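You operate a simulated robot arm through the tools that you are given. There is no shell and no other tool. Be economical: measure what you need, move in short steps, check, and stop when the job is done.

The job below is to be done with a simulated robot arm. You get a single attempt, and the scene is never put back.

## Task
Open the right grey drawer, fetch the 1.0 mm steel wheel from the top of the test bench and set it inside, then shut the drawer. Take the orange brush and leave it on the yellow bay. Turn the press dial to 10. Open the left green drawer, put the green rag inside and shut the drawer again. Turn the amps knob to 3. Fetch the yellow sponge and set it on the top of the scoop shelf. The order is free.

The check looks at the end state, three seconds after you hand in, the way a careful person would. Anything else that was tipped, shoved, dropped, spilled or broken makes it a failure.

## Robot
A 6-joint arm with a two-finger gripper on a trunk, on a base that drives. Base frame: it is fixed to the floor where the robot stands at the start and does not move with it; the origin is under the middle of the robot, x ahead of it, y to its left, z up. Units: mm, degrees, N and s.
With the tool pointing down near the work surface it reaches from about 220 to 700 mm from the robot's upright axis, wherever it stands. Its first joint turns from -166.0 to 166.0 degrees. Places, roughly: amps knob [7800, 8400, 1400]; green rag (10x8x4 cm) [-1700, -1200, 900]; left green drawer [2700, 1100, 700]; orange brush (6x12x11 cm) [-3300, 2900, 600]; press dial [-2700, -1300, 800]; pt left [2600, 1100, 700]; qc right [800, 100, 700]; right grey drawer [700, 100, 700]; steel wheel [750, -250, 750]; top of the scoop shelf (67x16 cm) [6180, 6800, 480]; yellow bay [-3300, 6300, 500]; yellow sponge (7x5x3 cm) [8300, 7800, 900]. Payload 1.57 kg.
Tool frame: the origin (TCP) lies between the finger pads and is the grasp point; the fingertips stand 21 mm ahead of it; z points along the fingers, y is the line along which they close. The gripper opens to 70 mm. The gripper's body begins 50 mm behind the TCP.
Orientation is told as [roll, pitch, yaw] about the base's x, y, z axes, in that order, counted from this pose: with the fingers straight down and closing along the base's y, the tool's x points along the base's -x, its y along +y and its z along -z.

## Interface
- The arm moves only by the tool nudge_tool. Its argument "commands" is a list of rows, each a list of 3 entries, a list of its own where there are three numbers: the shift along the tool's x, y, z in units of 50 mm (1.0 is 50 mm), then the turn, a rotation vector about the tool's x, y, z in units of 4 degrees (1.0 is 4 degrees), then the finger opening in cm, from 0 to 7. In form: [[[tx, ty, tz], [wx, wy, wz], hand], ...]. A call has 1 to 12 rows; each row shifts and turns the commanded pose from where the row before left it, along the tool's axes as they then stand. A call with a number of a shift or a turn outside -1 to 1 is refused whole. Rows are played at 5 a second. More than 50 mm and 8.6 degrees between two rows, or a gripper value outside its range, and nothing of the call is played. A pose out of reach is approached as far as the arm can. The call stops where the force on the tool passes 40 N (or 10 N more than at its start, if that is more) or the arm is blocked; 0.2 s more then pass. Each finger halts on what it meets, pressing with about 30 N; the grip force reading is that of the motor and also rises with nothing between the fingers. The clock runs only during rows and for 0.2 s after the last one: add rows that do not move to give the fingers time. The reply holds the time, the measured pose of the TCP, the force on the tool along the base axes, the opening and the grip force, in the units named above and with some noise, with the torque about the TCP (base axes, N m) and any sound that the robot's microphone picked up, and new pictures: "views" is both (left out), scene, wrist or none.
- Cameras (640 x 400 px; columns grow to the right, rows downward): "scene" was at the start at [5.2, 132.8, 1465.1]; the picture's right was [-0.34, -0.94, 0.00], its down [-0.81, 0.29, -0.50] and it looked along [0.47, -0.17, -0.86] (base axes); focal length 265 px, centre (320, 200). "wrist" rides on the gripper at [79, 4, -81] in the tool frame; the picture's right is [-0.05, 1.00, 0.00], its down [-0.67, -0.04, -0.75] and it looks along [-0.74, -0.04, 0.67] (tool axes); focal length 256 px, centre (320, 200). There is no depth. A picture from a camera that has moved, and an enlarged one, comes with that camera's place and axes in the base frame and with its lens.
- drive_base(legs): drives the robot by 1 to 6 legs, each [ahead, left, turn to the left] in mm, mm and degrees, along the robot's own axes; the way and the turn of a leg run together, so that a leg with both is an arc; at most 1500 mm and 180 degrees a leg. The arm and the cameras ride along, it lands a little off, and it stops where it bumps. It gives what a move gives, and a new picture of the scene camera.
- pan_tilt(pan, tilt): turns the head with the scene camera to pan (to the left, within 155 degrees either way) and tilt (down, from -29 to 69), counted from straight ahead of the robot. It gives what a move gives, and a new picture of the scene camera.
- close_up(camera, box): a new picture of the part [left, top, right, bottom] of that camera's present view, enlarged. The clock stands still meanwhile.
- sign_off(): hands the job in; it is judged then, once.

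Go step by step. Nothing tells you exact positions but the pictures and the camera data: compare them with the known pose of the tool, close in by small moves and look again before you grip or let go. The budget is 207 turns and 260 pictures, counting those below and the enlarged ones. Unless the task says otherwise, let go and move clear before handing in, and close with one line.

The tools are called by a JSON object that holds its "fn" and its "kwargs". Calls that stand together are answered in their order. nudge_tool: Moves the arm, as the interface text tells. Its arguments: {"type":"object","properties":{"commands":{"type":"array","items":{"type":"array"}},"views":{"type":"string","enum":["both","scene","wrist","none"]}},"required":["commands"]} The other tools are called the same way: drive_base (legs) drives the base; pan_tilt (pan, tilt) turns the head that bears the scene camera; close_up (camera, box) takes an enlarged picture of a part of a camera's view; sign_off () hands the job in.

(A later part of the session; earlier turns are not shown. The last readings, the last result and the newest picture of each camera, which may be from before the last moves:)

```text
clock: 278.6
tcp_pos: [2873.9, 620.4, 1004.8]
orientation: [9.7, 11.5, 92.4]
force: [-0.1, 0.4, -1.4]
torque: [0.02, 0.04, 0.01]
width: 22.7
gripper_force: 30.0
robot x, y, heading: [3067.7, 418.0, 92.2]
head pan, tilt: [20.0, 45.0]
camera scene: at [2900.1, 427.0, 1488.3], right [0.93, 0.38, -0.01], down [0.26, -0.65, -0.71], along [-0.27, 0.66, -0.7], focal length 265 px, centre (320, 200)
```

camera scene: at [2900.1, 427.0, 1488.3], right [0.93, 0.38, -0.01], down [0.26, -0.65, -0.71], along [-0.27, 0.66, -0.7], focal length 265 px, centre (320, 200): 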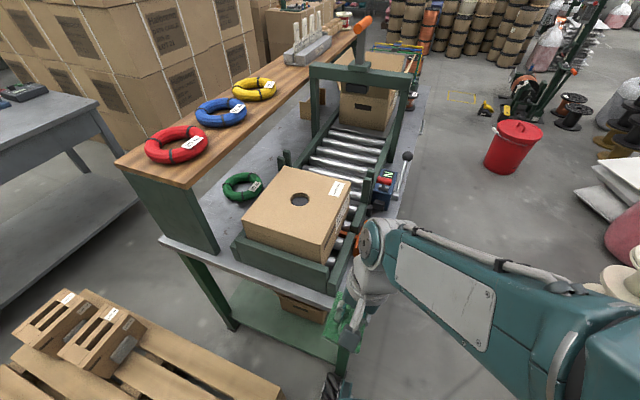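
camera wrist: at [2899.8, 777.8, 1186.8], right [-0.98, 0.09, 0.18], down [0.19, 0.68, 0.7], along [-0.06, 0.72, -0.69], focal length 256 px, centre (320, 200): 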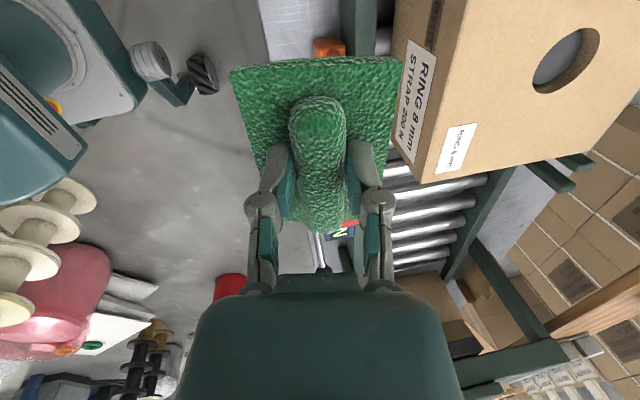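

The base stands well at (3068,418). I'll level the tool and bring the rag over the free strip.

{"fn": "nudge_tool", "kwargs": {"commands": [[[0, 0, 0], [0.81, -0.96, 0], 0], [[0, 0, 0], [0.81, -0.96, 0], 0], [[0, 0, 0], [0.81, -0.96, 0], 0], [[-0.7, 0.1, 0.2], [0, 0, 0], 0], [[-0.7, 0.1, 0.2], [0, 0, 0], 0], [[-0.7, 0.1, 0.2], [0, 0, 0], 0], [[-0.7, 0.1, 0.2], [0, 0, 0], 0]], "views": "both"}}

```text
clock: 280.2
tcp_pos: [2850.1, 761.7, 965.1]
orientation: [-0.2, 0.1, 91.4]
force: [-0.7, -0.9, -1.2]
torque: [0.03, -0.02, 0.01]
width: 23.1
gripper_force: 29.4
robot x, y, heading: [3070.3, 417.7, 91.7]
head pan, tilt: [20.0, 45.0]
camera scene: at [2900.2, 427.4, 1488.3], right [0.93, 0.37, -0.01], down [0.26, -0.66, -0.71], along [-0.27, 0.66, -0.7], focal length 265 px, centre (320, 200)
camera wrist: at [2848.4, 683.2, 1044.2], right [-1.0, 0.03, 0.0], down [0.02, 0.67, 0.74], along [0.02, 0.74, -0.67], focal length 256 px, centre (320, 200)
```

scene: 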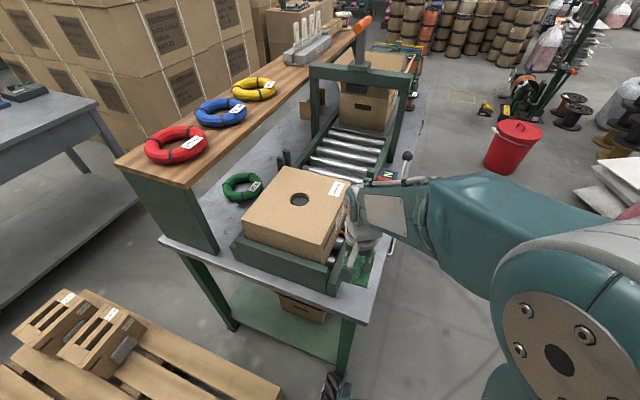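
wrist: 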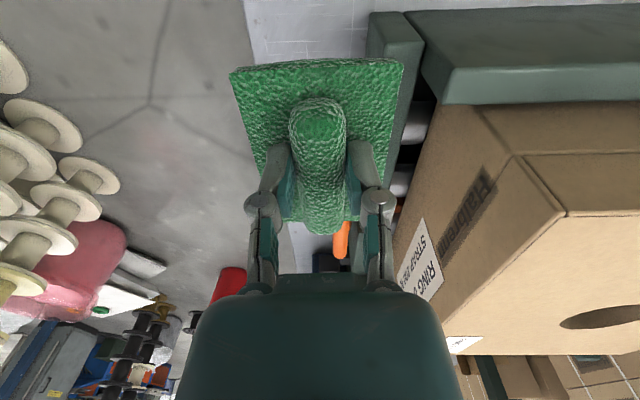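

{"fn": "nudge_tool", "kwargs": {"commands": [[[-0.66, -0.12, 0], [0, 0, 0], 0], [[0, 0, 0.8], [0, 0, 0], 0], [[0, 0, 0.8], [0, 0, 0], 0], [[0, 0, 0.8], [0, 0, 0], 0], [[0, 0, 0.15], [0, 0, 0], 0], [[0, 0, 0.1], [0, 0, 0], 0], [[0, 0, 0.1], [0, 0, 0], 0], [[0, 0, 0.1], [0, 0, 0], 0], [[0, 0, 0.1], [0, 0, 0], 0], [[0, 0, 0.1], [0, 0, 0], 0], [[0, 0, 0.1], [0, 0, 0], 0], [[0, 0, 0.1], [0, 0, 0], 0]], "views": "both"}}

```text
clock: 281.6
tcp_pos: [2846.9, 794.6, 834.8]
orientation: [-0.5, -0.4, 91.5]
force: [28.2, 17.5, 39.1]
torque: [0.34, -0.68, -0.12]
width: 23.8
gripper_force: 30.5
robot x, y, heading: [3065.4, 414.1, 92.3]
head pan, tilt: [20.0, 45.0]
stopped in row 6: the force on the tool passed its limit at 44 N (the readings are from after the stop); the commanded pose is now the measured one
camera scene: at [2896.7, 424.0, 1487.0], right [0.93, 0.38, -0.01], down [0.26, -0.66, -0.71], along [-0.27, 0.66, -0.7], focal length 265 px, centre (320, 200)
camera wrist: at [2843.9, 714.8, 915.0], right [-1.0, 0.03, -0.01], down [0.01, 0.66, 0.75], along [0.03, 0.75, -0.66], focal length 256 px, centre (320, 200)
```

scene: 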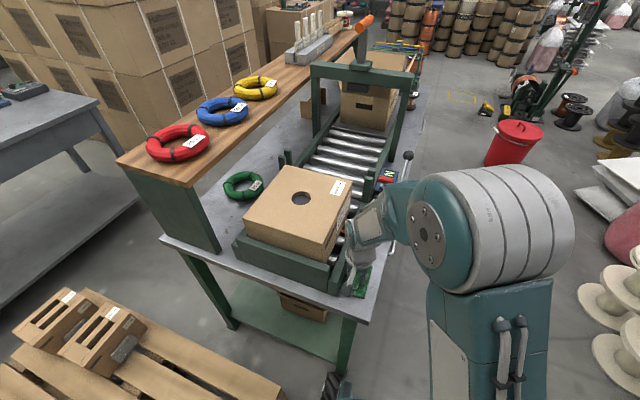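
wrist: 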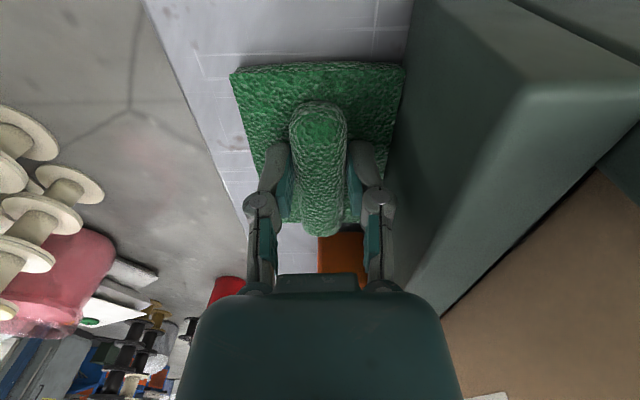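

{"fn": "nudge_tool", "kwargs": {"commands": [[[0, 0, -0.2], [0, 0, 0], 0], [[0, -0.24, 0], [0, 0.1, 0], 0], [[0, 0, 0.1], [0, 0, 0], 0], [[0, 0, 0.1], [0, 0, 0], 0], [[0, 0, 0.08], [0, 0, 0], 0], [[0, 0, 0.08], [0, 0, 0], 0], [[0, 0, 0.08], [0, 0, 0], 0], [[0, 0, 0.08], [0, 0, 0], 0]], "views": "wrist"}}

```text
clock: 282.9
tcp_pos: [2853.3, 794.1, 833.2]
orientation: [-0.6, -0.6, 91.4]
force: [20.5, 10.6, 50.1]
torque: [-0.29, -0.08, 0.17]
width: 23.7
gripper_force: 30.5
robot x, y, heading: [3069.9, 411.4, 92.2]
head pan, tilt: [20.0, 45.0]
stopped in row 6: the force on the tool passed its limit at 72 N (the readings are from after the stop); the commanded pose is now the measured one
camera wrist: at [2849.1, 715.0, 913.3], right [-1.0, 0.03, -0.01], down [0.01, 0.66, 0.75], along [0.03, 0.75, -0.66], focal length 256 px, centre (320, 200)
```

wrist: 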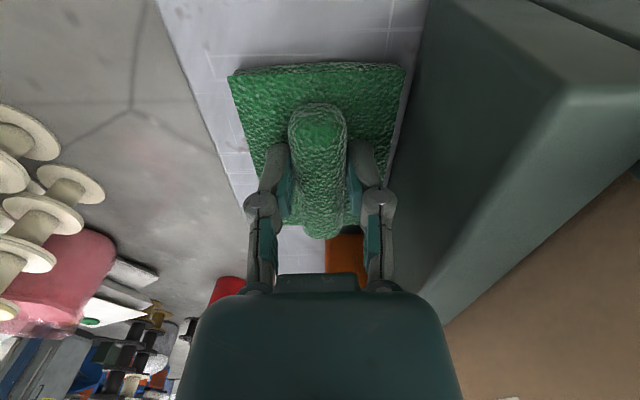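

The rag lies flat on the bench. Releasing and going up, then over toward the drawer handle with the tool re-oriented.

{"fn": "nudge_tool", "kwargs": {"commands": [[[0, 0, -0.03], [0, 0, 0], 4.5], [[0, 0, 0], [0, 0, 0], 4.5], [[0, 0, 0], [0, 0, 0], 4.5], [[0, 0, -0.6], [0, 0, 0], 4.5], [[0, 0, -0.9], [0, 0, 0], 4.5], [[0, 0, -0.9], [0, 0, 0], 3], [[0, -0.9, 0], [0, 0, 0], 3], [[0, -0.9, 0], [0, 0, 0], 3]], "views": "both"}}

```text
clock: 284.6
tcp_pos: [2942.0, 793.8, 951.1]
orientation: [-0.7, 0.0, 91.4]
force: [-1.1, 0.2, 0.6]
torque: [0.01, 0.01, 0.02]
width: 30.0
gripper_force: 0.1
robot x, y, heading: [3069.5, 413.5, 91.7]
head pan, tilt: [20.0, 45.0]
camera scene: at [2897.0, 425.0, 1487.1], right [0.93, 0.37, -0.01], down [0.26, -0.66, -0.71], along [-0.27, 0.66, -0.71], focal length 265 px, centre (320, 200)
camera wrist: at [2938.0, 715.1, 1032.1], right [-1.0, 0.03, -0.01], down [0.01, 0.67, 0.75], along [0.03, 0.74, -0.67], focal length 256 px, centre (320, 200)
```

scene: 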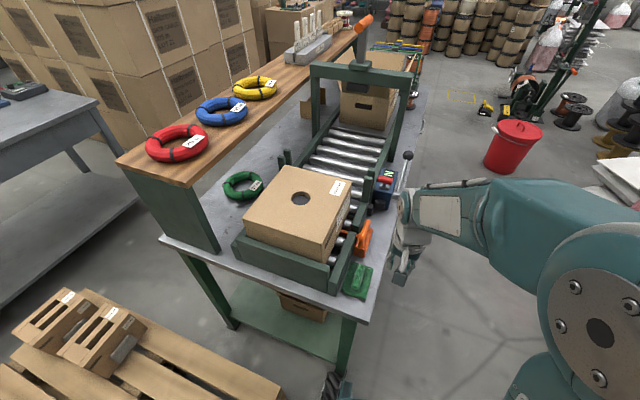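
wrist: 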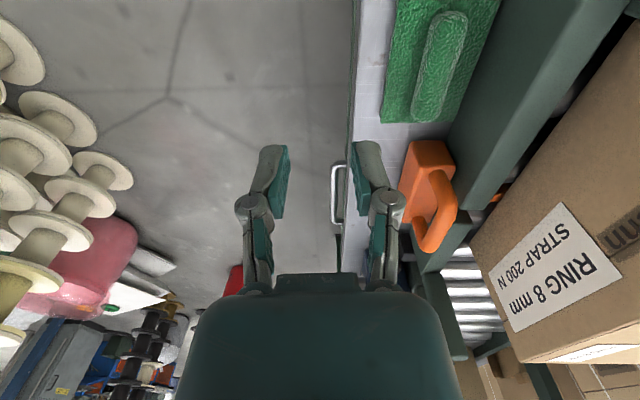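

The rag is on the bench. The bar is at about (2926,1060,706). I'll move in front of it, tilting the tool to point toward −x and down.

{"fn": "nudge_tool", "kwargs": {"commands": [[[-0.78, -0.16, 0.27], [0, 0, 0], 3], [[-0.78, -0.16, 0.27], [0, 0, 0], 3], [[-0.78, -0.16, 0.27], [0, 0, 0], 3], [[-0.78, -0.16, 0.27], [0, 0, 0], 3], [[-0.78, -0.16, 0.27], [0, 0, 0], 3], [[-0.78, -0.16, 0.27], [0, 0, 0], 3], [[0, 0, 0], [-1, 0, 0], 3], [[0, 0, 0], [-1, 0, 0], 3], [[0, 0, 0], [-1, 0, 0], 3], [[0, 0, 0], [-1, 0, 0], 3], [[0, 0, 0], [-1, 0, 0], 3], [[0, 0, 0], [-1, 0, 0], 3]], "views": "none"}}

{"fn": "nudge_tool", "kwargs": {"commands": [[[0, 0, 0], [-1, 0, 0], 3], [[0, 0, 0], [-1, 0, 0], 3], [[0, 0, 0], [-1, 0, 0], 3], [[0, 0, 0], [-1, 0, 0], 3], [[0, 0, 0], [-1, 0, 0], 3], [[0, 0, 0], [-1, 0, 0], 3], [[0, 0, 0], [-1, 0, 0], 3], [[0, 0, 0], [-1, 0, 0], 3], [[0, 0, 0], [-1, 0, 0], 3], [[-0.35, -0.5, 0.3], [0, 0, 0], 4.5], [[-0.35, -0.5, 0.3], [0, 0, 0], 4.5], [[0, -0.4, 0.2], [0, 0, 0], 4.5]], "views": "both"}}

```text
clock: 287.2
tcp_pos: [2986.1, 1031.2, 872.6]
orientation: [23.4, 0.1, 91.5]
force: [0.0, -0.3, 0.5]
torque: [-0.02, 0.03, 0.0]
width: 30.1
gripper_force: 0.1
robot x, y, heading: [3069.2, 414.0, 92.2]
head pan, tilt: [20.0, 45.0]
```

```text
clock: 289.9
tcp_pos: [2985.6, 1065.5, 791.0]
orientation: [59.3, 0.2, 91.4]
force: [1.4, -0.6, -0.2]
torque: [0.02, 0.01, 0.0]
width: 44.8
gripper_force: 0.1
robot x, y, heading: [3067.2, 414.1, 92.1]
head pan, tilt: [20.0, 45.0]
camera scene: at [2897.3, 426.1, 1487.2], right [0.93, 0.37, -0.01], down [0.26, -0.66, -0.71], along [-0.27, 0.65, -0.71], focal length 265 px, centre (320, 200)
camera wrist: at [3054.9, 989.2, 836.0], right [-0.51, 0.04, 0.86], down [0.64, 0.68, 0.35], along [-0.57, 0.73, -0.38], focal length 256 px, centre (320, 200)
```

scene: 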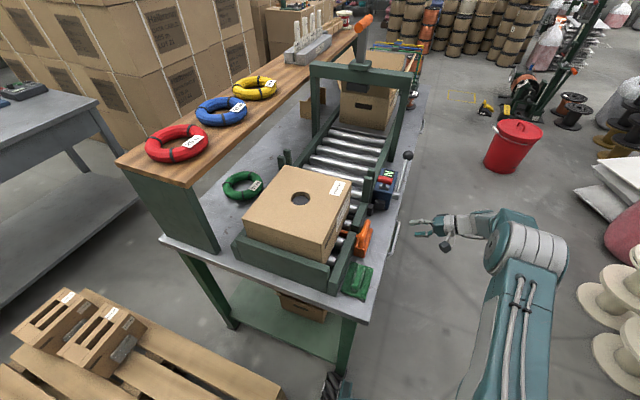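
wrist: 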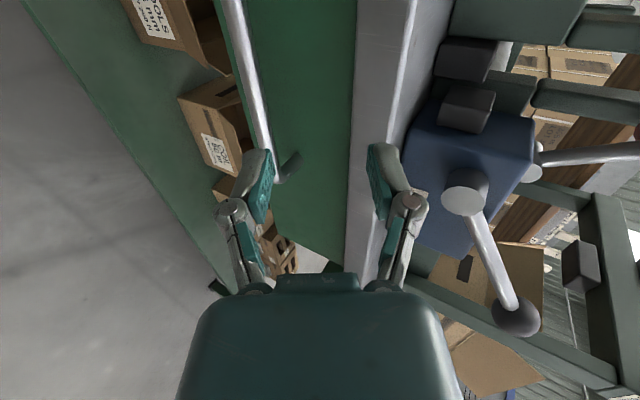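

{"fn": "nudge_tool", "kwargs": {"commands": [[[0, -0.5, 0.29], [0, 0, 0], 4.5], [[0, -0.47, 0.27], [0, 0, 0], 4.5]], "views": "wrist"}}

```text
clock: 290.4
tcp_pos: [2985.5, 1066.1, 735.1]
orientation: [59.4, 0.0, 91.3]
force: [0.1, -0.4, 0.6]
torque: [-0.02, 0.0, 0.0]
width: 45.1
gripper_force: 0.1
robot x, y, heading: [3068.6, 410.7, 92.0]
head pan, tilt: [20.0, 45.0]
camera wrist: at [3055.5, 988.8, 780.0], right [-0.51, 0.04, 0.86], down [0.64, 0.68, 0.35], along [-0.57, 0.73, -0.38], focal length 256 px, centre (320, 200)
```

wrist: 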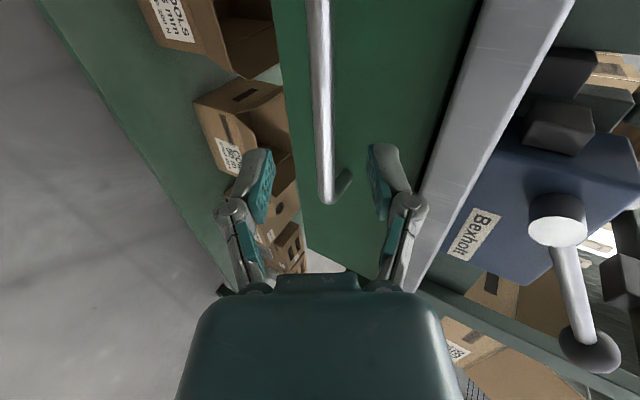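

Bar at about (2924,698), right along the fingers, 71 mm ahead. Advancing 63 mm and closing.

{"fn": "nudge_tool", "kwargs": {"commands": [[[0, 0, 0.4], [0, 0, 0], 2.8], [[0, 0, 0.45], [0, 0, 0], 2.8], [[0, 0, 0.41], [0, 0, 0], 2.8], [[0, 0, 0], [0, 0, 0], 0], [[0, 0, 0], [0, 0, 0], 0], [[0, 0, 0], [0, 0, 0], 0]], "views": "wrist"}}

```text
clock: 291.9
tcp_pos: [2932.7, 1064.4, 706.1]
orientation: [59.4, 0.0, 91.4]
force: [0.1, -3.1, 17.2]
torque: [-0.68, 0.18, 0.67]
width: 13.2
gripper_force: 32.7
robot x, y, heading: [3067.1, 410.4, 92.1]
head pan, tilt: [20.0, 45.0]
camera wrist: at [3002.1, 987.3, 750.2], right [-0.51, 0.04, 0.86], down [0.64, 0.68, 0.35], along [-0.57, 0.73, -0.37], focal length 256 px, centre (320, 200)
```

wrist: 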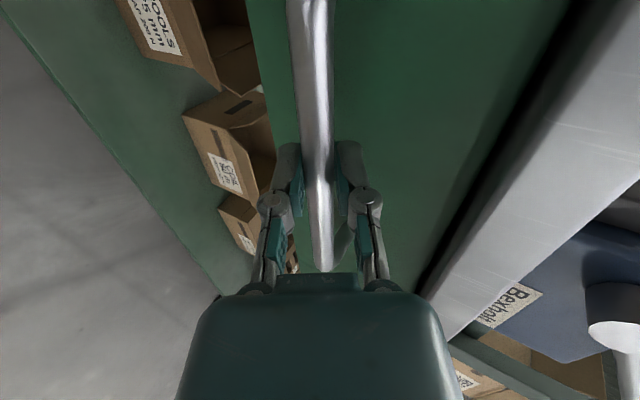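

{"fn": "nudge_tool", "kwargs": {"commands": [[[0, -0.2, -0.346], [0, 0, 0], 0], [[0.01, -0.2, -0.346], [0, 0, 0], 0], [[0.012, -0.25, -0.433], [0, 0, 0], 0], [[0.012, -0.25, -0.433], [0, 0, 0], 0], [[0.012, -0.25, -0.433], [0, 0, 0], 0], [[0.012, -0.25, -0.433], [0, 0, 0], 0], [[0.012, -0.25, -0.433], [0, 0, 0], 0], [[0.012, -0.25, -0.433], [0, 0, 0], 0], [[0.012, -0.25, -0.433], [0, 0, 0], 0]], "views": "both"}}

```text
clock: 293.9
tcp_pos: [3149.3, 1063.7, 704.5]
orientation: [59.3, 0.2, 91.4]
force: [1.6, 6.7, -4.6]
torque: [0.35, -0.08, -0.74]
width: 13.4
gripper_force: 32.2
robot x, y, heading: [3065.5, 416.7, 91.7]
head pan, tilt: [20.0, 45.0]
camera scene: at [2899.1, 427.1, 1487.4], right [0.93, 0.37, -0.01], down [0.26, -0.66, -0.71], along [-0.27, 0.65, -0.71], focal length 265 px, centre (320, 200)
camera wrist: at [3218.7, 987.5, 750.8], right [-0.51, 0.04, 0.86], down [0.64, 0.68, 0.35], along [-0.57, 0.73, -0.38], focal length 256 px, centre (320, 200)
```

scene: 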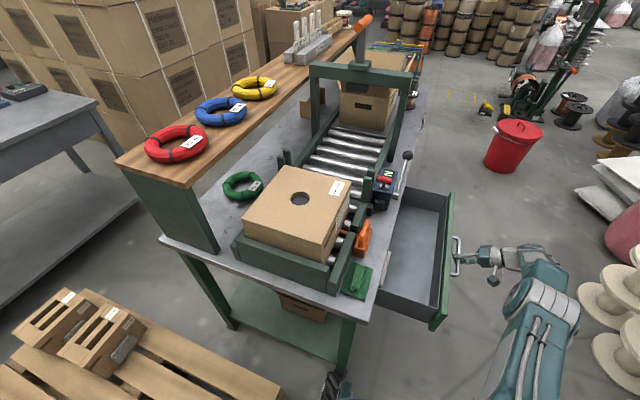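
wrist: 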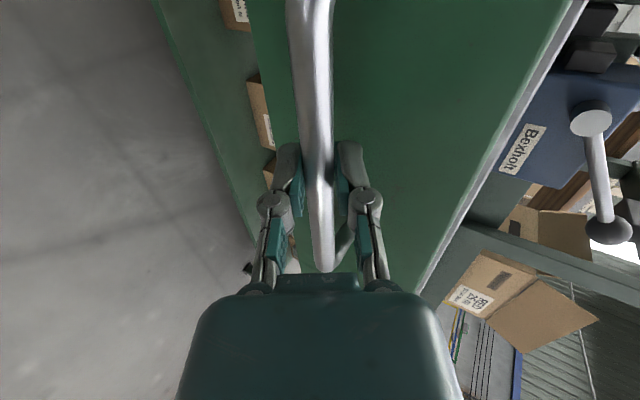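

Drawer open about 217 mm. Releasing, backing off, lifting and levelling the tool.

{"fn": "nudge_tool", "kwargs": {"commands": [[[0, 0, 0], [0, 0, 0], 3], [[0, 0, 0], [0, 0, 0], 3], [[0, 0, -0.6], [0, 0, 0], 3], [[0, 0, -0.6], [0, 0, 0], 3], [[0, 0.866, -0.5], [0, 0, 0], 3], [[0, 0.866, -0.5], [0, 0, 0], 3], [[0, 0.866, -0.5], [0, 0, 0], 4], [[0, 0.866, -0.5], [0, 0, 0], 4], [[0, 0, 0], [1, 0, 0], 5], [[0, 0, 0], [1, 0, 0], 5], [[0, 0, 0], [1, 0, 0], 5], [[0, 0, 0], [1, 0, 0], 5]], "views": "none"}}

{"fn": "nudge_tool", "kwargs": {"commands": [[[0.3, 0, 0], [1, 0, 0], 5], [[0.3, 0, 0], [1, 0, 0], 5], [[0.3, 0, 0], [1, 0, 0], 5], [[0.3, 0, 0], [1, 0, 0], 5], [[0.3, 0, 0], [1, 0, 0], 5], [[0.3, 0, 0], [1, 0, 0], 5], [[0.3, 0, 0], [1, 0, 0], 5], [[0.3, 0, 0], [1, 0, 0], 5], [[0.3, 0, 0], [1, 0, 0], 5], [[0.3, 0, 0], [1, 0, 0], 5], [[0.3, 0, 0], [0.8, 0, 0], 5]], "views": "wrist"}}

```text
clock: 296.4
tcp_pos: [3197.6, 1066.2, 936.3]
orientation: [43.2, 0.1, 91.5]
force: [-0.3, -0.7, -0.3]
torque: [-0.03, -0.02, -0.01]
width: 50.1
gripper_force: 0.1
robot x, y, heading: [3074.8, 417.0, 92.0]
head pan, tilt: [20.0, 45.0]
```

```text
clock: 298.9
tcp_pos: [3200.7, 902.1, 936.9]
orientation: [0.0, 0.1, 91.5]
force: [0.3, -0.2, 0.9]
torque: [0.02, 0.0, -0.01]
width: 50.1
gripper_force: 0.1
robot x, y, heading: [3067.7, 413.0, 92.0]
head pan, tilt: [20.0, 45.0]
camera wrist: at [3198.7, 822.9, 1017.8], right [-1.0, 0.03, 0.0], down [0.02, 0.67, 0.74], along [0.02, 0.74, -0.67], focal length 256 px, centre (320, 200)
```

wrist: 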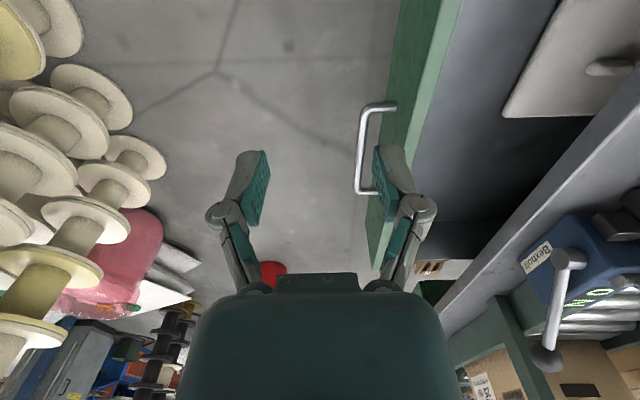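

{"fn": "close_up", "kwargs": {"camera": "wrist", "box": [360, 0, 640, 180]}}

{"fn": "nudge_tool", "kwargs": {"commands": [[[0.4, 0.88, 0], [0, 0, 0], 5], [[0.4, 0.88, 0], [0, 0, 0], 5], [[0.4, 0.88, 0], [0, 0, 0], 5], [[0.4, 0.88, 0], [0, 0, 0], 5], [[0.4, 0.88, 0], [0, 0, 0], 5], [[0.4, 0.88, 0], [0, 0, 0], 5], [[0.4, 0.88, 0], [0, 0, 0], 5], [[0.4, 0.6, 0], [0, 0, 0], 5]], "views": "wrist"}}

```text
2.22 times, centred on (500, 90) of wrist
camera zoom: at [3198.7, 822.9, 1017.8], right [-1.0, 0.03, 0.0], down [0.02, 0.67, 0.74], along [0.02, 0.74, -0.67], focal length 569 px, centre (-80, 444)
```

zoom: 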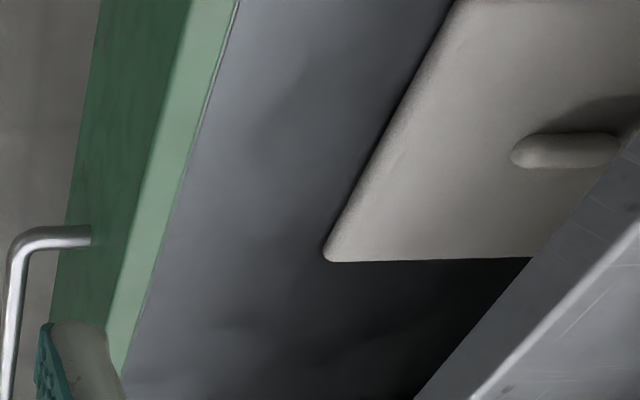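

```text
clock: 300.6
tcp_pos: [2865.2, 732.1, 940.6]
orientation: [0.1, 0.0, 91.4]
force: [-0.7, -0.7, -0.7]
torque: [0.0, 0.0, 0.03]
width: 50.2
gripper_force: 0.1
robot x, y, heading: [3065.9, 415.5, 92.1]
head pan, tilt: [20.0, 45.0]
camera wrist: at [2863.2, 654.1, 1020.7], right [-1.0, 0.03, 0.0], down [0.02, 0.67, 0.74], along [0.02, 0.74, -0.67], focal length 256 px, centre (320, 200)
```

wrist: 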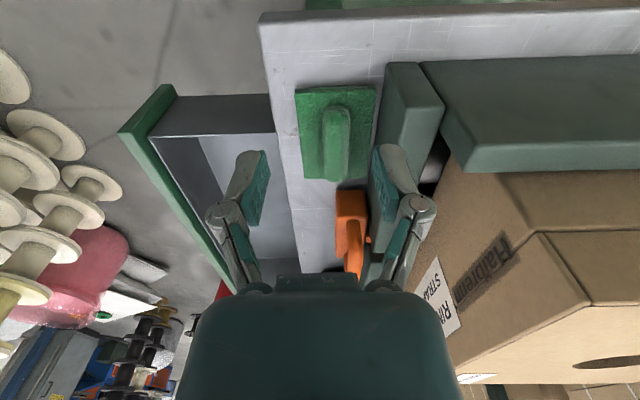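

There is a pale plate deeper in the drawer (x<2920), leaving the front free. The rag's roll is at (2853,788); I'll re-grip it.

{"fn": "nudge_tool", "kwargs": {"commands": [[[-0.57, 0.12, 0.2], [0, 0, 0], 4.4], [[-0.57, 0.12, 0.3], [0, 0, 0], 4.4], [[0, 0, 0.8], [0, 0, 0], 4.4], [[0, 0, 0.6], [0, 0, 0], 4.4], [[0, 0, 0.2], [0, 0, 0], 4.4], [[0, 0, 0], [0, 0, 0], 1], [[0, 0, 0], [0, 0, 0], 0], [[0, 0, 0], [0, 0, 0], 0], [[0, 0, 0], [0, 0, 0], 0]], "views": "wrist"}}

```text
clock: 302.6
tcp_pos: [2852.8, 790.1, 834.9]
orientation: [0.0, 0.0, 91.4]
force: [-1.4, 0.7, 3.7]
torque: [0.11, 0.02, -0.04]
width: 22.9
gripper_force: 30.1
robot x, y, heading: [3065.8, 412.1, 92.1]
head pan, tilt: [20.0, 45.0]
camera wrist: at [2849.6, 711.2, 915.1], right [-1.0, 0.03, 0.0], down [0.02, 0.67, 0.74], along [0.02, 0.74, -0.67], focal length 256 px, centre (320, 200)
```

wrist: 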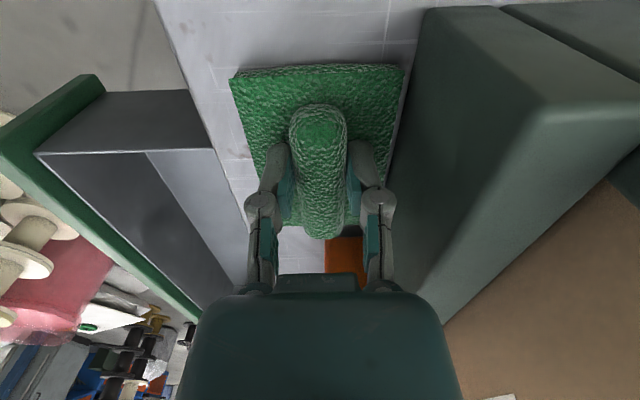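

{"fn": "nudge_tool", "kwargs": {"commands": [[[0, 0, -0.8], [0, 0, 0], 0], [[0, 0, -0.8], [0, 0, 0], 0], [[0, -0.85, 0], [0, 0, 0], 0], [[0, -0.85, 0], [0, 0, 0], 0], [[0, -0.85, 0], [0, 0, 0], 0], [[0, -0.85, 0], [0, 0, 0], 0], [[-0.9, 0, 0], [0, 0, 0], 0], [[-0.9, 0, 0], [0, 0, 0], 0], [[-0.9, 0, 0], [0, 0, 0], 0], [[-0.9, 0, 0], [0, 0, 0], 0], [[-0.9, 0, 0], [0, 0, 0], 0], [[-0.9, 0, 0.2], [0, 0, 0], 0]], "views": "both"}}

```text
clock: 305.2
tcp_pos: [3018.9, 1064.5, 896.6]
orientation: [0.0, 0.1, 91.3]
force: [-0.2, 0.2, 0.1]
torque: [0.0, -0.01, -0.06]
width: 23.1
gripper_force: 30.2
robot x, y, heading: [3069.9, 410.8, 92.3]
head pan, tilt: [20.0, 45.0]
camera scene: at [2896.8, 425.8, 1487.2], right [0.93, 0.37, -0.01], down [0.26, -0.66, -0.71], along [-0.27, 0.66, -0.71], focal length 265 px, centre (320, 200)
camera wrist: at [3015.1, 987.2, 978.3], right [-1.0, 0.03, 0.0], down [0.02, 0.67, 0.74], along [0.02, 0.74, -0.67], focal length 256 px, centre (320, 200)
```

scene: 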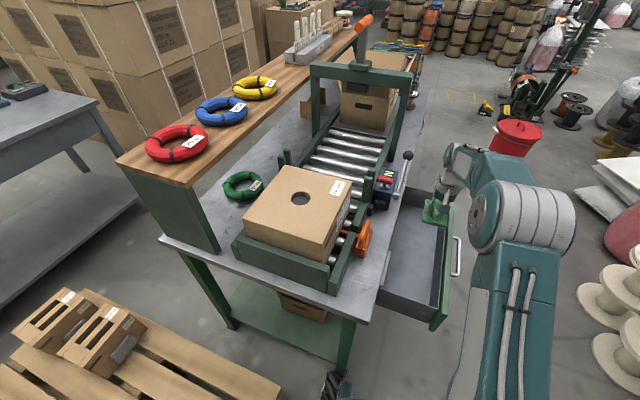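
wrist: 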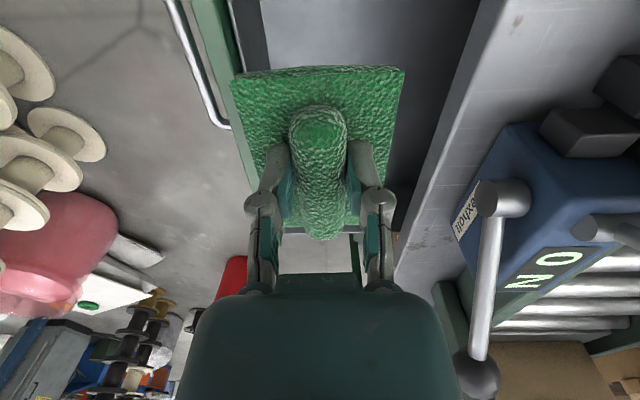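

{"fn": "nudge_tool", "kwargs": {"commands": [[[0, 0, 0.8], [0, 0, 0], 0], [[0, 0, 0.8], [0, 0, 0], 0], [[0, 0, 0.8], [0, 0, 0], 0], [[0, 0, 0.8], [0, 0, 0], 0], [[0, 0, 0.4], [0, 0, 0], 0], [[0, 0, 0.1], [0, 0, 0], 0], [[0, 0, 0.1], [0, 0, 0], 0], [[0, 0, 0.1], [0, 0, 0], 0], [[0, 0, 0.1], [0, 0, 0], 0], [[0, 0, 0.1], [0, 0, 0], 0], [[0, 0, 0.1], [0, 0, 0], 0], [[0, 0, 0.1], [0, 0, 0], 0]], "views": "wrist"}}

```text
clock: 307.9
tcp_pos: [3017.6, 1064.4, 686.9]
orientation: [0.2, 0.0, 91.4]
force: [-0.3, -0.4, -0.7]
torque: [0.0, 0.01, 0.02]
width: 22.9
gripper_force: 30.3
robot x, y, heading: [3072.2, 411.8, 91.7]
head pan, tilt: [20.0, 45.0]
camera wrist: at [3014.9, 985.4, 767.7], right [-1.0, 0.03, 0.0], down [0.02, 0.67, 0.74], along [0.02, 0.74, -0.67], focal length 256 px, centre (320, 200)
```

wrist: 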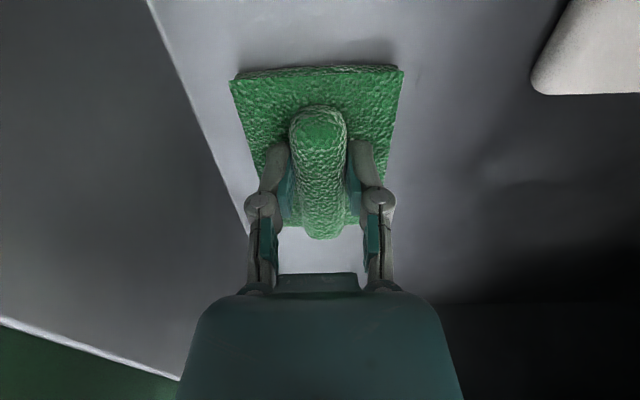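

{"fn": "nudge_tool", "kwargs": {"commands": [[[0, 0, 0.08], [0, 0, 0], 0], [[0, 0, 0.08], [0, 0, 0], 0], [[0, 0, 0.08], [0, 0, 0], 0], [[0, 0, 0.08], [0, 0, 0], 0], [[0, 0, 0.08], [0, 0, 0], 0], [[0, 0, 0.08], [0, 0, 0], 0], [[0, 0, 0.08], [0, 0, 0], 0], [[0, 0, 0.08], [0, 0, 0], 0], [[0, 0, 0.08], [0, 0, 0], 0], [[0, 0, 0.08], [0, 0, 0], 0]], "views": "none"}}

```text
clock: 308.5
tcp_pos: [3008.6, 1064.5, 684.8]
orientation: [-0.3, -0.4, 91.5]
force: [0.5, 6.7, 13.1]
torque: [-0.35, 0.22, -0.11]
width: 23.0
gripper_force: 29.9
robot x, y, heading: [3065.9, 410.5, 92.0]
head pan, tilt: [20.0, 45.0]
stopped in row 3: the force on the tool passed its limit at 46 N (the readings are from after the stop); the commanded pose is now the measured one
```

Floor reached. Releasing the rag and rising.

{"fn": "nudge_tool", "kwargs": {"commands": [[[0, 0, 0], [0, 0, 0], 4.5], [[0, 0, 0], [0, 0, 0], 4.5], [[0, 0, 0], [0, 0, 0], 4.5], [[0, 0, -0.5], [0, 0, 0], 4.5], [[0, 0, -0.9], [0, 0, 0], 4.5], [[0, 0, -0.9], [0, 0, 0], 3], [[0, 0, -0.9], [0, 0, 0], 0], [[0, 0, -0.9], [0, 0, 0], 0]], "views": "both"}}

```text
clock: 310.3
tcp_pos: [3008.3, 1064.7, 888.0]
orientation: [-0.2, 0.0, 91.3]
force: [0.9, 0.2, -0.2]
torque: [0.03, 0.03, -0.05]
width: 0.0
gripper_force: 29.1
robot x, y, heading: [3069.1, 415.9, 91.9]
head pan, tilt: [20.0, 45.0]
camera scene: at [2895.3, 425.3, 1486.9], right [0.93, 0.37, -0.01], down [0.26, -0.66, -0.71], along [-0.27, 0.65, -0.71], focal length 265 px, centre (320, 200)
camera wrist: at [3006.2, 986.3, 969.9], right [-1.0, 0.03, 0.0], down [0.02, 0.67, 0.74], along [0.02, 0.74, -0.67], focal length 256 px, centre (320, 200)
```

scene: 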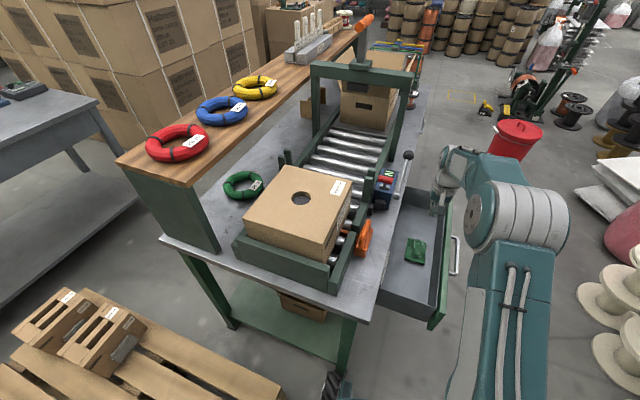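
wrist: 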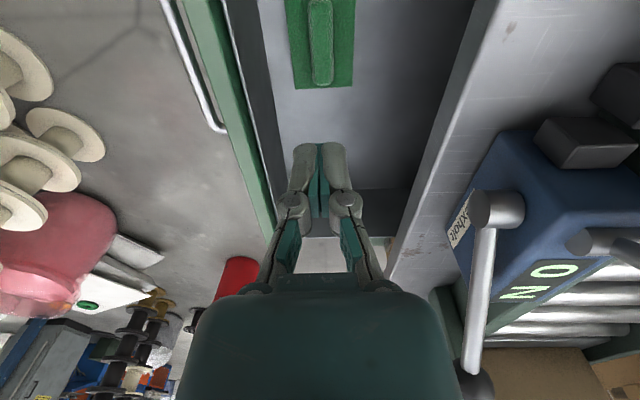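

The rag lies in the drawer. Now to the outside of the bar, tilted 32°, and push shut.

{"fn": "nudge_tool", "kwargs": {"commands": [[[0, -0.95, 0], [0, 0, 0], 0], [[0, -0.95, 0], [0, 0, 0], 0], [[0, -0.95, 0], [0, 0, 0], 0], [[0, -0.95, 0], [0, 0, 0], 0], [[0, 0, 0], [-1, 0, 0], 0], [[0, 0, 0], [-1, 0, 0], 0], [[0, 0, 0], [-1, 0, 0], 0], [[0, 0, 0], [-1, 0, 0], 0], [[0, 0, 0], [-1, 0, 0], 0], [[0, 0, 0], [-1, 0, 0], 0], [[0, 0, 0], [-1, 0, 0], 0], [[0, 0, 0], [-1, 0, 0], 0]], "views": "none"}}

{"fn": "nudge_tool", "kwargs": {"commands": [[[0, -0.47, 0.755], [0, 0, 0], 0], [[0, -0.47, 0.755], [0, 0, 0], 0], [[0, -0.47, 0.755], [0, 0, 0], 0], [[0, -0.47, 0.755], [0, 0, 0], 0], [[0, 0, 0], [0, 0, 0], 0]], "views": "both"}}

```text
clock: 312.9
tcp_pos: [3200.5, 1069.0, 890.3]
orientation: [32.0, -0.1, 91.2]
force: [0.4, 0.9, 0.0]
torque: [0.0, -0.01, -0.01]
width: 0.0
gripper_force: 28.8
robot x, y, heading: [3070.5, 412.9, 92.2]
head pan, tilt: [20.0, 45.0]
```

```text
clock: 314.1
tcp_pos: [3202.1, 1070.2, 710.9]
orientation: [31.8, 0.1, 91.4]
force: [0.4, 0.3, 0.2]
torque: [-0.02, 0.01, -0.01]
width: 0.2
gripper_force: 28.4
robot x, y, heading: [3070.6, 411.0, 92.0]
head pan, tilt: [20.0, 45.0]
camera scene: at [2897.0, 425.7, 1487.0], right [0.93, 0.37, -0.01], down [0.26, -0.66, -0.71], along [-0.27, 0.65, -0.71], focal length 265 px, centre (320, 200)
camera wrist: at [3244.2, 992.3, 781.9], right [-0.85, 0.03, 0.53], down [0.41, 0.68, 0.61], along [-0.34, 0.74, -0.59], focal length 256 px, centre (320, 200)
```

scene: 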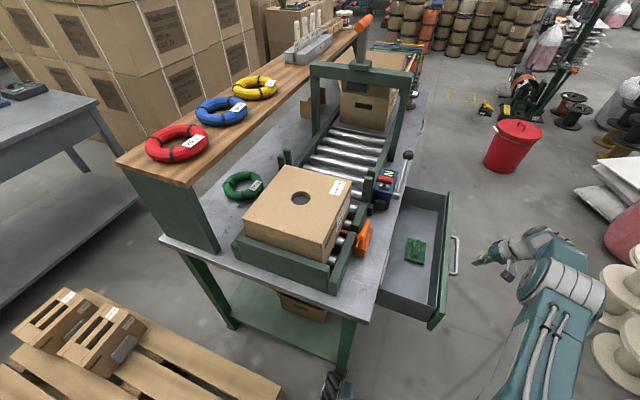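
wrist: 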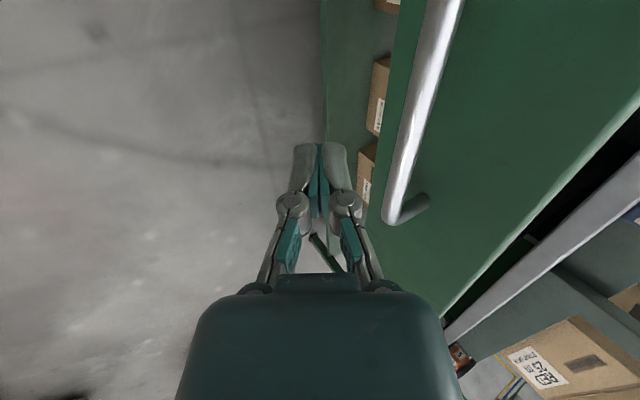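

{"fn": "nudge_tool", "kwargs": {"commands": [[[0, 0.28, 0.31], [0, 0, 0], 0], [[0, 0.34, 0.212], [0, 0, 0], 0], [[0, 0.34, 0.212], [0, 0, 0], 0], [[0, 0.34, 0.212], [0, 0, 0], 0], [[0, 0.34, 0.212], [0, 0, 0], 0], [[0, 0.34, 0.212], [0, 0, 0], 0], [[0, 0.34, 0.212], [0, 0, 0], 0], [[0, 0.34, 0.212], [0, 0, 0], 0], [[0, 0.34, 0.212], [0, 0, 0], 0], [[0, 0.34, 0.212], [0, 0, 0], 0], [[0, 0.34, 0.212], [0, 0, 0], 0], [[0, 0.34, 0.212], [0, 0, 0], 0]], "views": "none"}}

{"fn": "nudge_tool", "kwargs": {"commands": [[[0, 0.17, 0.106], [0, 0, 0], 0], [[0, 0.127, 0.08], [0, 0, 0], 0], [[0, 0.127, 0.08], [0, 0, 0], 0], [[0, 0.127, 0.08], [0, 0, 0], 0], [[0, 0.127, 0.08], [0, 0, 0], 0]], "views": "both"}}

```text
clock: 316.7
tcp_pos: [2959.8, 1062.0, 704.4]
orientation: [31.8, 0.0, 91.5]
force: [0.6, 0.0, 0.2]
torque: [0.0, 0.0, 0.0]
width: 0.2
gripper_force: 28.6
robot x, y, heading: [3071.9, 410.2, 91.9]
head pan, tilt: [20.0, 45.0]
```

```text
clock: 317.5
tcp_pos: [2946.2, 1063.0, 700.9]
orientation: [30.7, -0.3, 90.5]
force: [34.1, 18.4, -8.2]
torque: [0.01, -0.2, -0.3]
width: 0.1
gripper_force: 28.8
robot x, y, heading: [3068.1, 409.6, 91.9]
head pan, tilt: [20.0, 45.0]
stopped in row 3: the force on the tool passed its limit at 45 N (the readings are from after the stop); the commanded pose is now the measured one
camera scene: at [2897.1, 425.0, 1486.3], right [0.93, 0.37, -0.01], down [0.26, -0.66, -0.71], along [-0.27, 0.65, -0.71], focal length 265 px, centre (320, 200)
camera wrist: at [2984.5, 984.3, 771.7], right [-0.86, 0.04, 0.51], down [0.41, 0.67, 0.63], along [-0.31, 0.74, -0.59], focal length 256 px, centre (320, 200)
```

scene: 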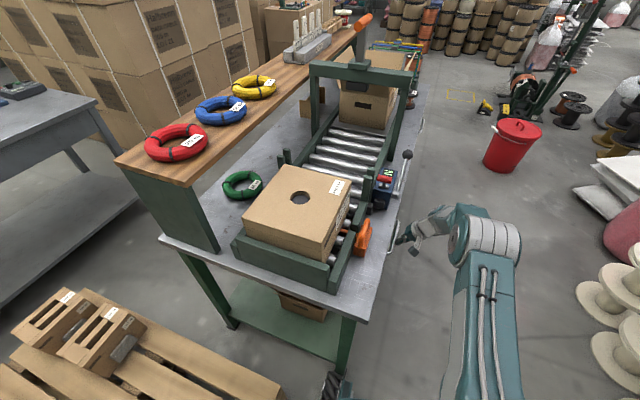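
wrist: 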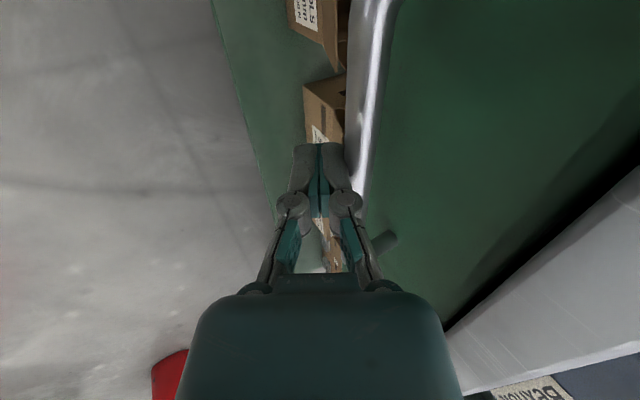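

The drawer stopped at its closed position. I'll back off, level the tool, raise it, and look over the way toward (8000,8000).

{"fn": "nudge_tool", "kwargs": {"commands": [[[0, -0.8, -0.5], [0, 0, 0], 0], [[0, -0.5, -0.31], [0, 0, 0], 0], [[0, 0.53, -0.84], [0, 0, 0], 0], [[0, 0.53, -0.84], [0, 0, 0], 0], [[0, 0.53, -0.84], [0, 0, 0], 0], [[0, 0.53, -0.84], [0, 0, 0], 0], [[0.5, 0, 0], [1, 0, 0], 0], [[0.5, 0, 0], [1, 0, 0], 0], [[0.5, 0, 0], [1, 0, 0], 0], [[0.5, 0, 0], [1, 0, 0], 0], [[0.5, 0, 0], [1, 0, 0], 0], [[0.5, 0, 0], [1, 0, 0], 0]], "views": "scene"}}

{"fn": "nudge_tool", "kwargs": {"commands": [[[0.6, -0.5, -0.3], [0.85, 0, 0], 0], [[0.6, -0.5, -0.3], [0.85, 0, 0], 0], [[0.6, 0, -0.3], [0, 0, 0], 0], [[0.6, 0, -0.3], [0, 0, 0], 0]], "views": "none"}}

{"fn": "pan_tilt", "kwargs": {"pan": -50, "tilt": 8}}

```text
clock: 320.1
tcp_pos: [3017.0, 912.9, 901.6]
orientation: [7.0, 0.0, 91.1]
force: [-0.6, 0.0, -0.7]
torque: [-0.01, 0.0, 0.03]
width: 0.0
gripper_force: 28.3
robot x, y, heading: [3067.6, 413.9, 91.9]
head pan, tilt: [20.0, 45.0]
camera scene: at [2896.0, 424.4, 1486.7], right [0.93, 0.37, -0.01], down [0.26, -0.66, -0.71], along [-0.27, 0.66, -0.71], focal length 265 px, centre (320, 200)
```

scene: 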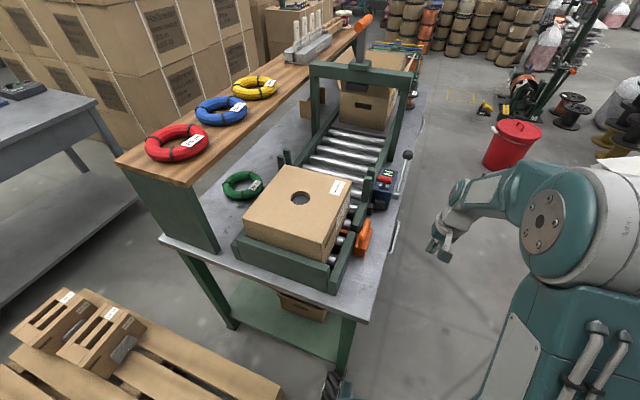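

```text
clock: 321.1
tcp_pos: [3073.4, 795.0, 957.4]
orientation: [0.3, -0.1, 91.0]
force: [0.8, -1.1, -0.1]
torque: [-0.01, 0.01, -0.03]
width: 0.1
gripper_force: 28.3
robot x, y, heading: [3071.1, 411.4, 91.8]
head pan, tilt: [20.0, 45.0]
```

```text
clock: 322.5
tcp_pos: [3074.8, 795.3, 956.4]
orientation: [0.4, 0.0, 91.0]
force: [-0.4, -0.2, 0.2]
torque: [0.01, -0.02, 0.02]
width: 0.0
gripper_force: 28.4
robot x, y, heading: [3068.2, 413.4, 91.9]
head pan, tilt: [-50.0, 8.0]
camera scene: at [2995.9, 410.3, 1544.4], right [0.67, -0.74, 0.0], down [-0.11, -0.09, -0.99], along [0.74, 0.66, -0.14], focal length 265 px, centre (320, 200)
```

scene: 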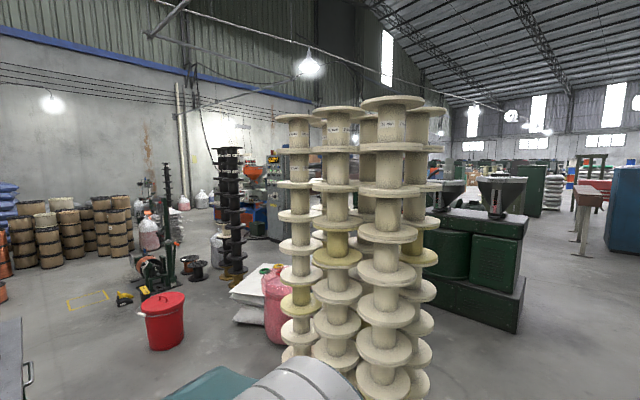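

The target cabinet seems to be the blue-grey one at direction ~57°. The way has obstacles, so I'll scout with two more looks.

{"fn": "pan_tilt", "kwargs": {"pan": -90, "tilt": 15}}

{"fn": "pan_tilt", "kwargs": {"pan": -15, "tilt": 10}}

```text
clock: 323.5
tcp_pos: [3074.5, 796.4, 956.3]
orientation: [0.4, 0.0, 91.0]
force: [-0.7, 0.1, 0.8]
torque: [0.01, 0.01, -0.01]
width: 0.2
gripper_force: 28.4
robot x, y, heading: [3063.2, 409.7, 92.0]
head pan, tilt: [-90.0, 15.0]
camera scene: at [3020.2, 351.5, 1532.9], right [0.03, -1.0, 0.0], down [-0.26, -0.01, -0.96], along [0.96, 0.03, -0.26], focal length 265 px, centre (320, 200)
```

scene: 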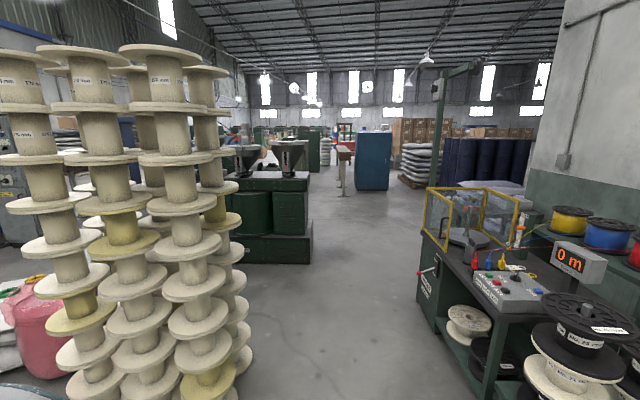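

```text
clock: 325.0
tcp_pos: [3073.5, 795.3, 956.9]
orientation: [0.4, 0.0, 91.0]
force: [0.7, 1.2, -0.3]
torque: [0.03, -0.02, 0.01]
width: 0.0
gripper_force: 28.9
robot x, y, heading: [3068.1, 412.6, 91.9]
head pan, tilt: [-15.0, 10.0]
camera scene: at [2948.1, 438.9, 1541.4], right [0.97, -0.23, -0.01], down [-0.05, -0.17, -0.98], along [0.22, 0.96, -0.18], focal length 265 px, centre (320, 200)
```

scene: 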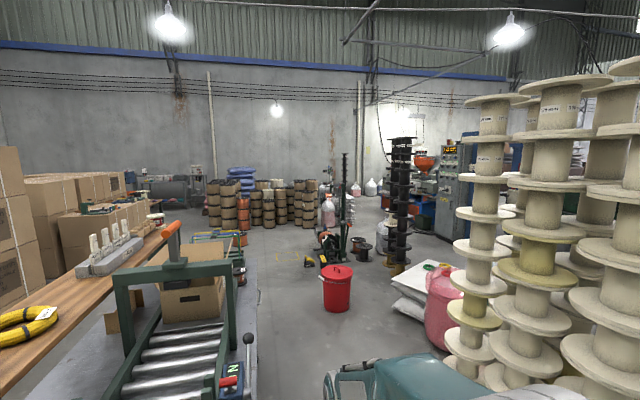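

I'll take the aisle straight +x at y≈70 (between the green machine and the yellow-guarded table), then look north.

{"fn": "drive_base", "kwargs": {"legs": [[0, 0, -92], [200, -340, 0], [1500, 0, 0], [1500, 0, 0], [400, 0, 0]]}}

{"fn": "pan_tilt", "kwargs": {"pan": 65, "tilt": 10}}

```text
clock: 347.6
tcp_pos: [7084.8, 50.6, 955.9]
orientation: [0.3, -0.1, -0.2]
force: [-0.6, 0.3, 0.2]
torque: [0.01, -0.02, 0.05]
width: 0.0
gripper_force: 28.3
robot x, y, heading: [6702.6, 66.3, 0.6]
head pan, tilt: [-15.0, 10.0]
camera scene: at [6731.5, 195.0, 1539.3], right [-0.25, -0.97, 0.0], down [-0.17, 0.04, -0.98], along [0.95, -0.24, -0.17], focal length 265 px, centre (320, 200)
```

scene: 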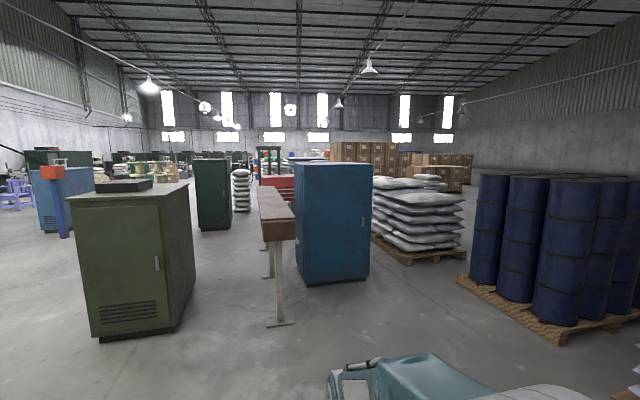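

```text
clock: 349.2
tcp_pos: [7085.0, 51.2, 954.4]
orientation: [0.2, 0.0, -0.1]
force: [0.1, -0.2, -0.6]
torque: [0.01, -0.05, -0.03]
width: 0.1
gripper_force: 28.9
robot x, y, heading: [6700.6, 63.7, 0.7]
head pan, tilt: [65.0, 10.0]
camera scene: at [6679.7, 302.7, 1539.2], right [0.91, -0.41, 0.0], down [-0.07, -0.16, -0.98], along [0.41, 0.9, -0.17], focal length 265 px, centre (320, 200)
```

scene: 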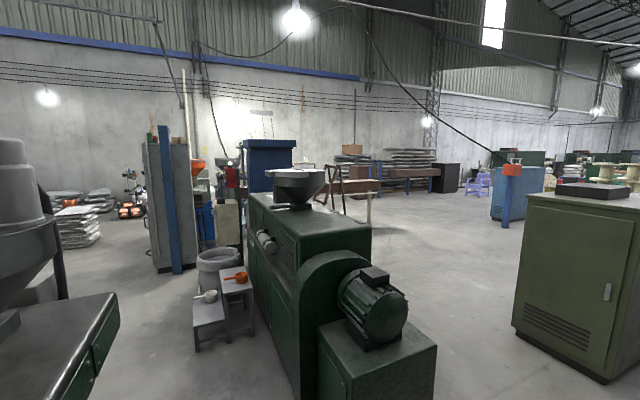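

{"fn": "drive_base", "kwargs": {"legs": [[1450, 0, 0], [250, 0, 0], [0, 0, 90]]}}

{"fn": "pan_tilt", "kwargs": {"pan": 5, "tilt": 12}}

```text
clock: 357.9
tcp_pos: [8785.9, 59.1, 953.4]
orientation: [0.3, 0.9, -0.8]
force: [-1.1, -0.6, -0.3]
torque: [0.03, -0.09, 0.01]
width: 0.0
gripper_force: 28.7
robot x, y, heading: [8409.6, 73.1, -0.1]
head pan, tilt: [65.0, 10.0]
stopped in leg 2: the force on the tool passed its limit at 64 N (the readings are from after the stop); the commanded pose is now the measured one
camera scene: at [8387.6, 315.3, 1539.2], right [0.91, -0.42, 0.0], down [-0.07, -0.16, -0.98], along [0.42, 0.89, -0.17], focal length 265 px, centre (320, 200)
```

scene: 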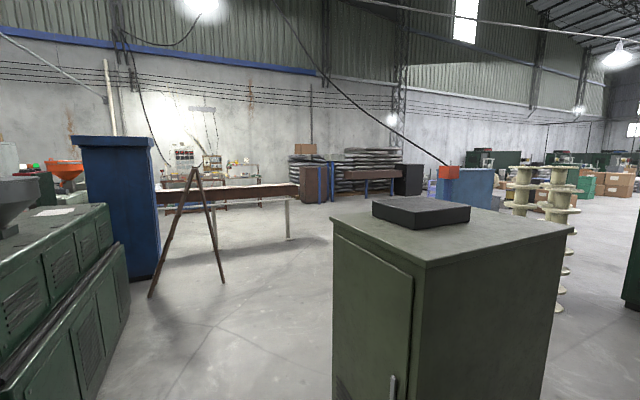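

```text
clock: 359.2
tcp_pos: [8785.0, 59.4, 955.1]
orientation: [0.3, 0.9, -0.7]
force: [-3.7, -0.5, 0.8]
torque: [0.01, -0.19, 0.06]
width: 0.0
gripper_force: 29.0
robot x, y, heading: [8407.7, 73.9, 0.1]
head pan, tilt: [5.0, 12.0]
camera scene: at [8441.0, 239.3, 1536.0], right [0.09, -1.0, 0.0], down [-0.21, -0.02, -0.98], along [0.97, 0.09, -0.21], focal length 265 px, centre (320, 200)
```

scene: 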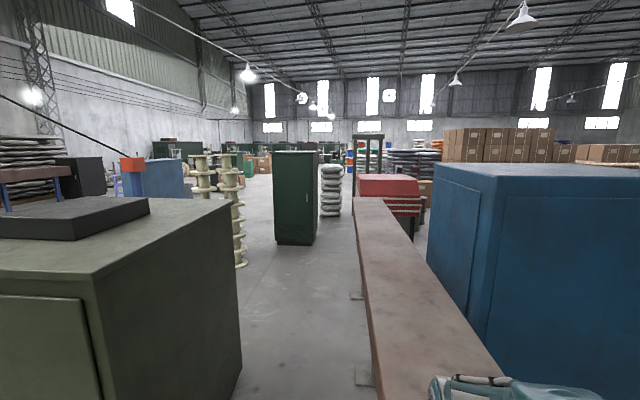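

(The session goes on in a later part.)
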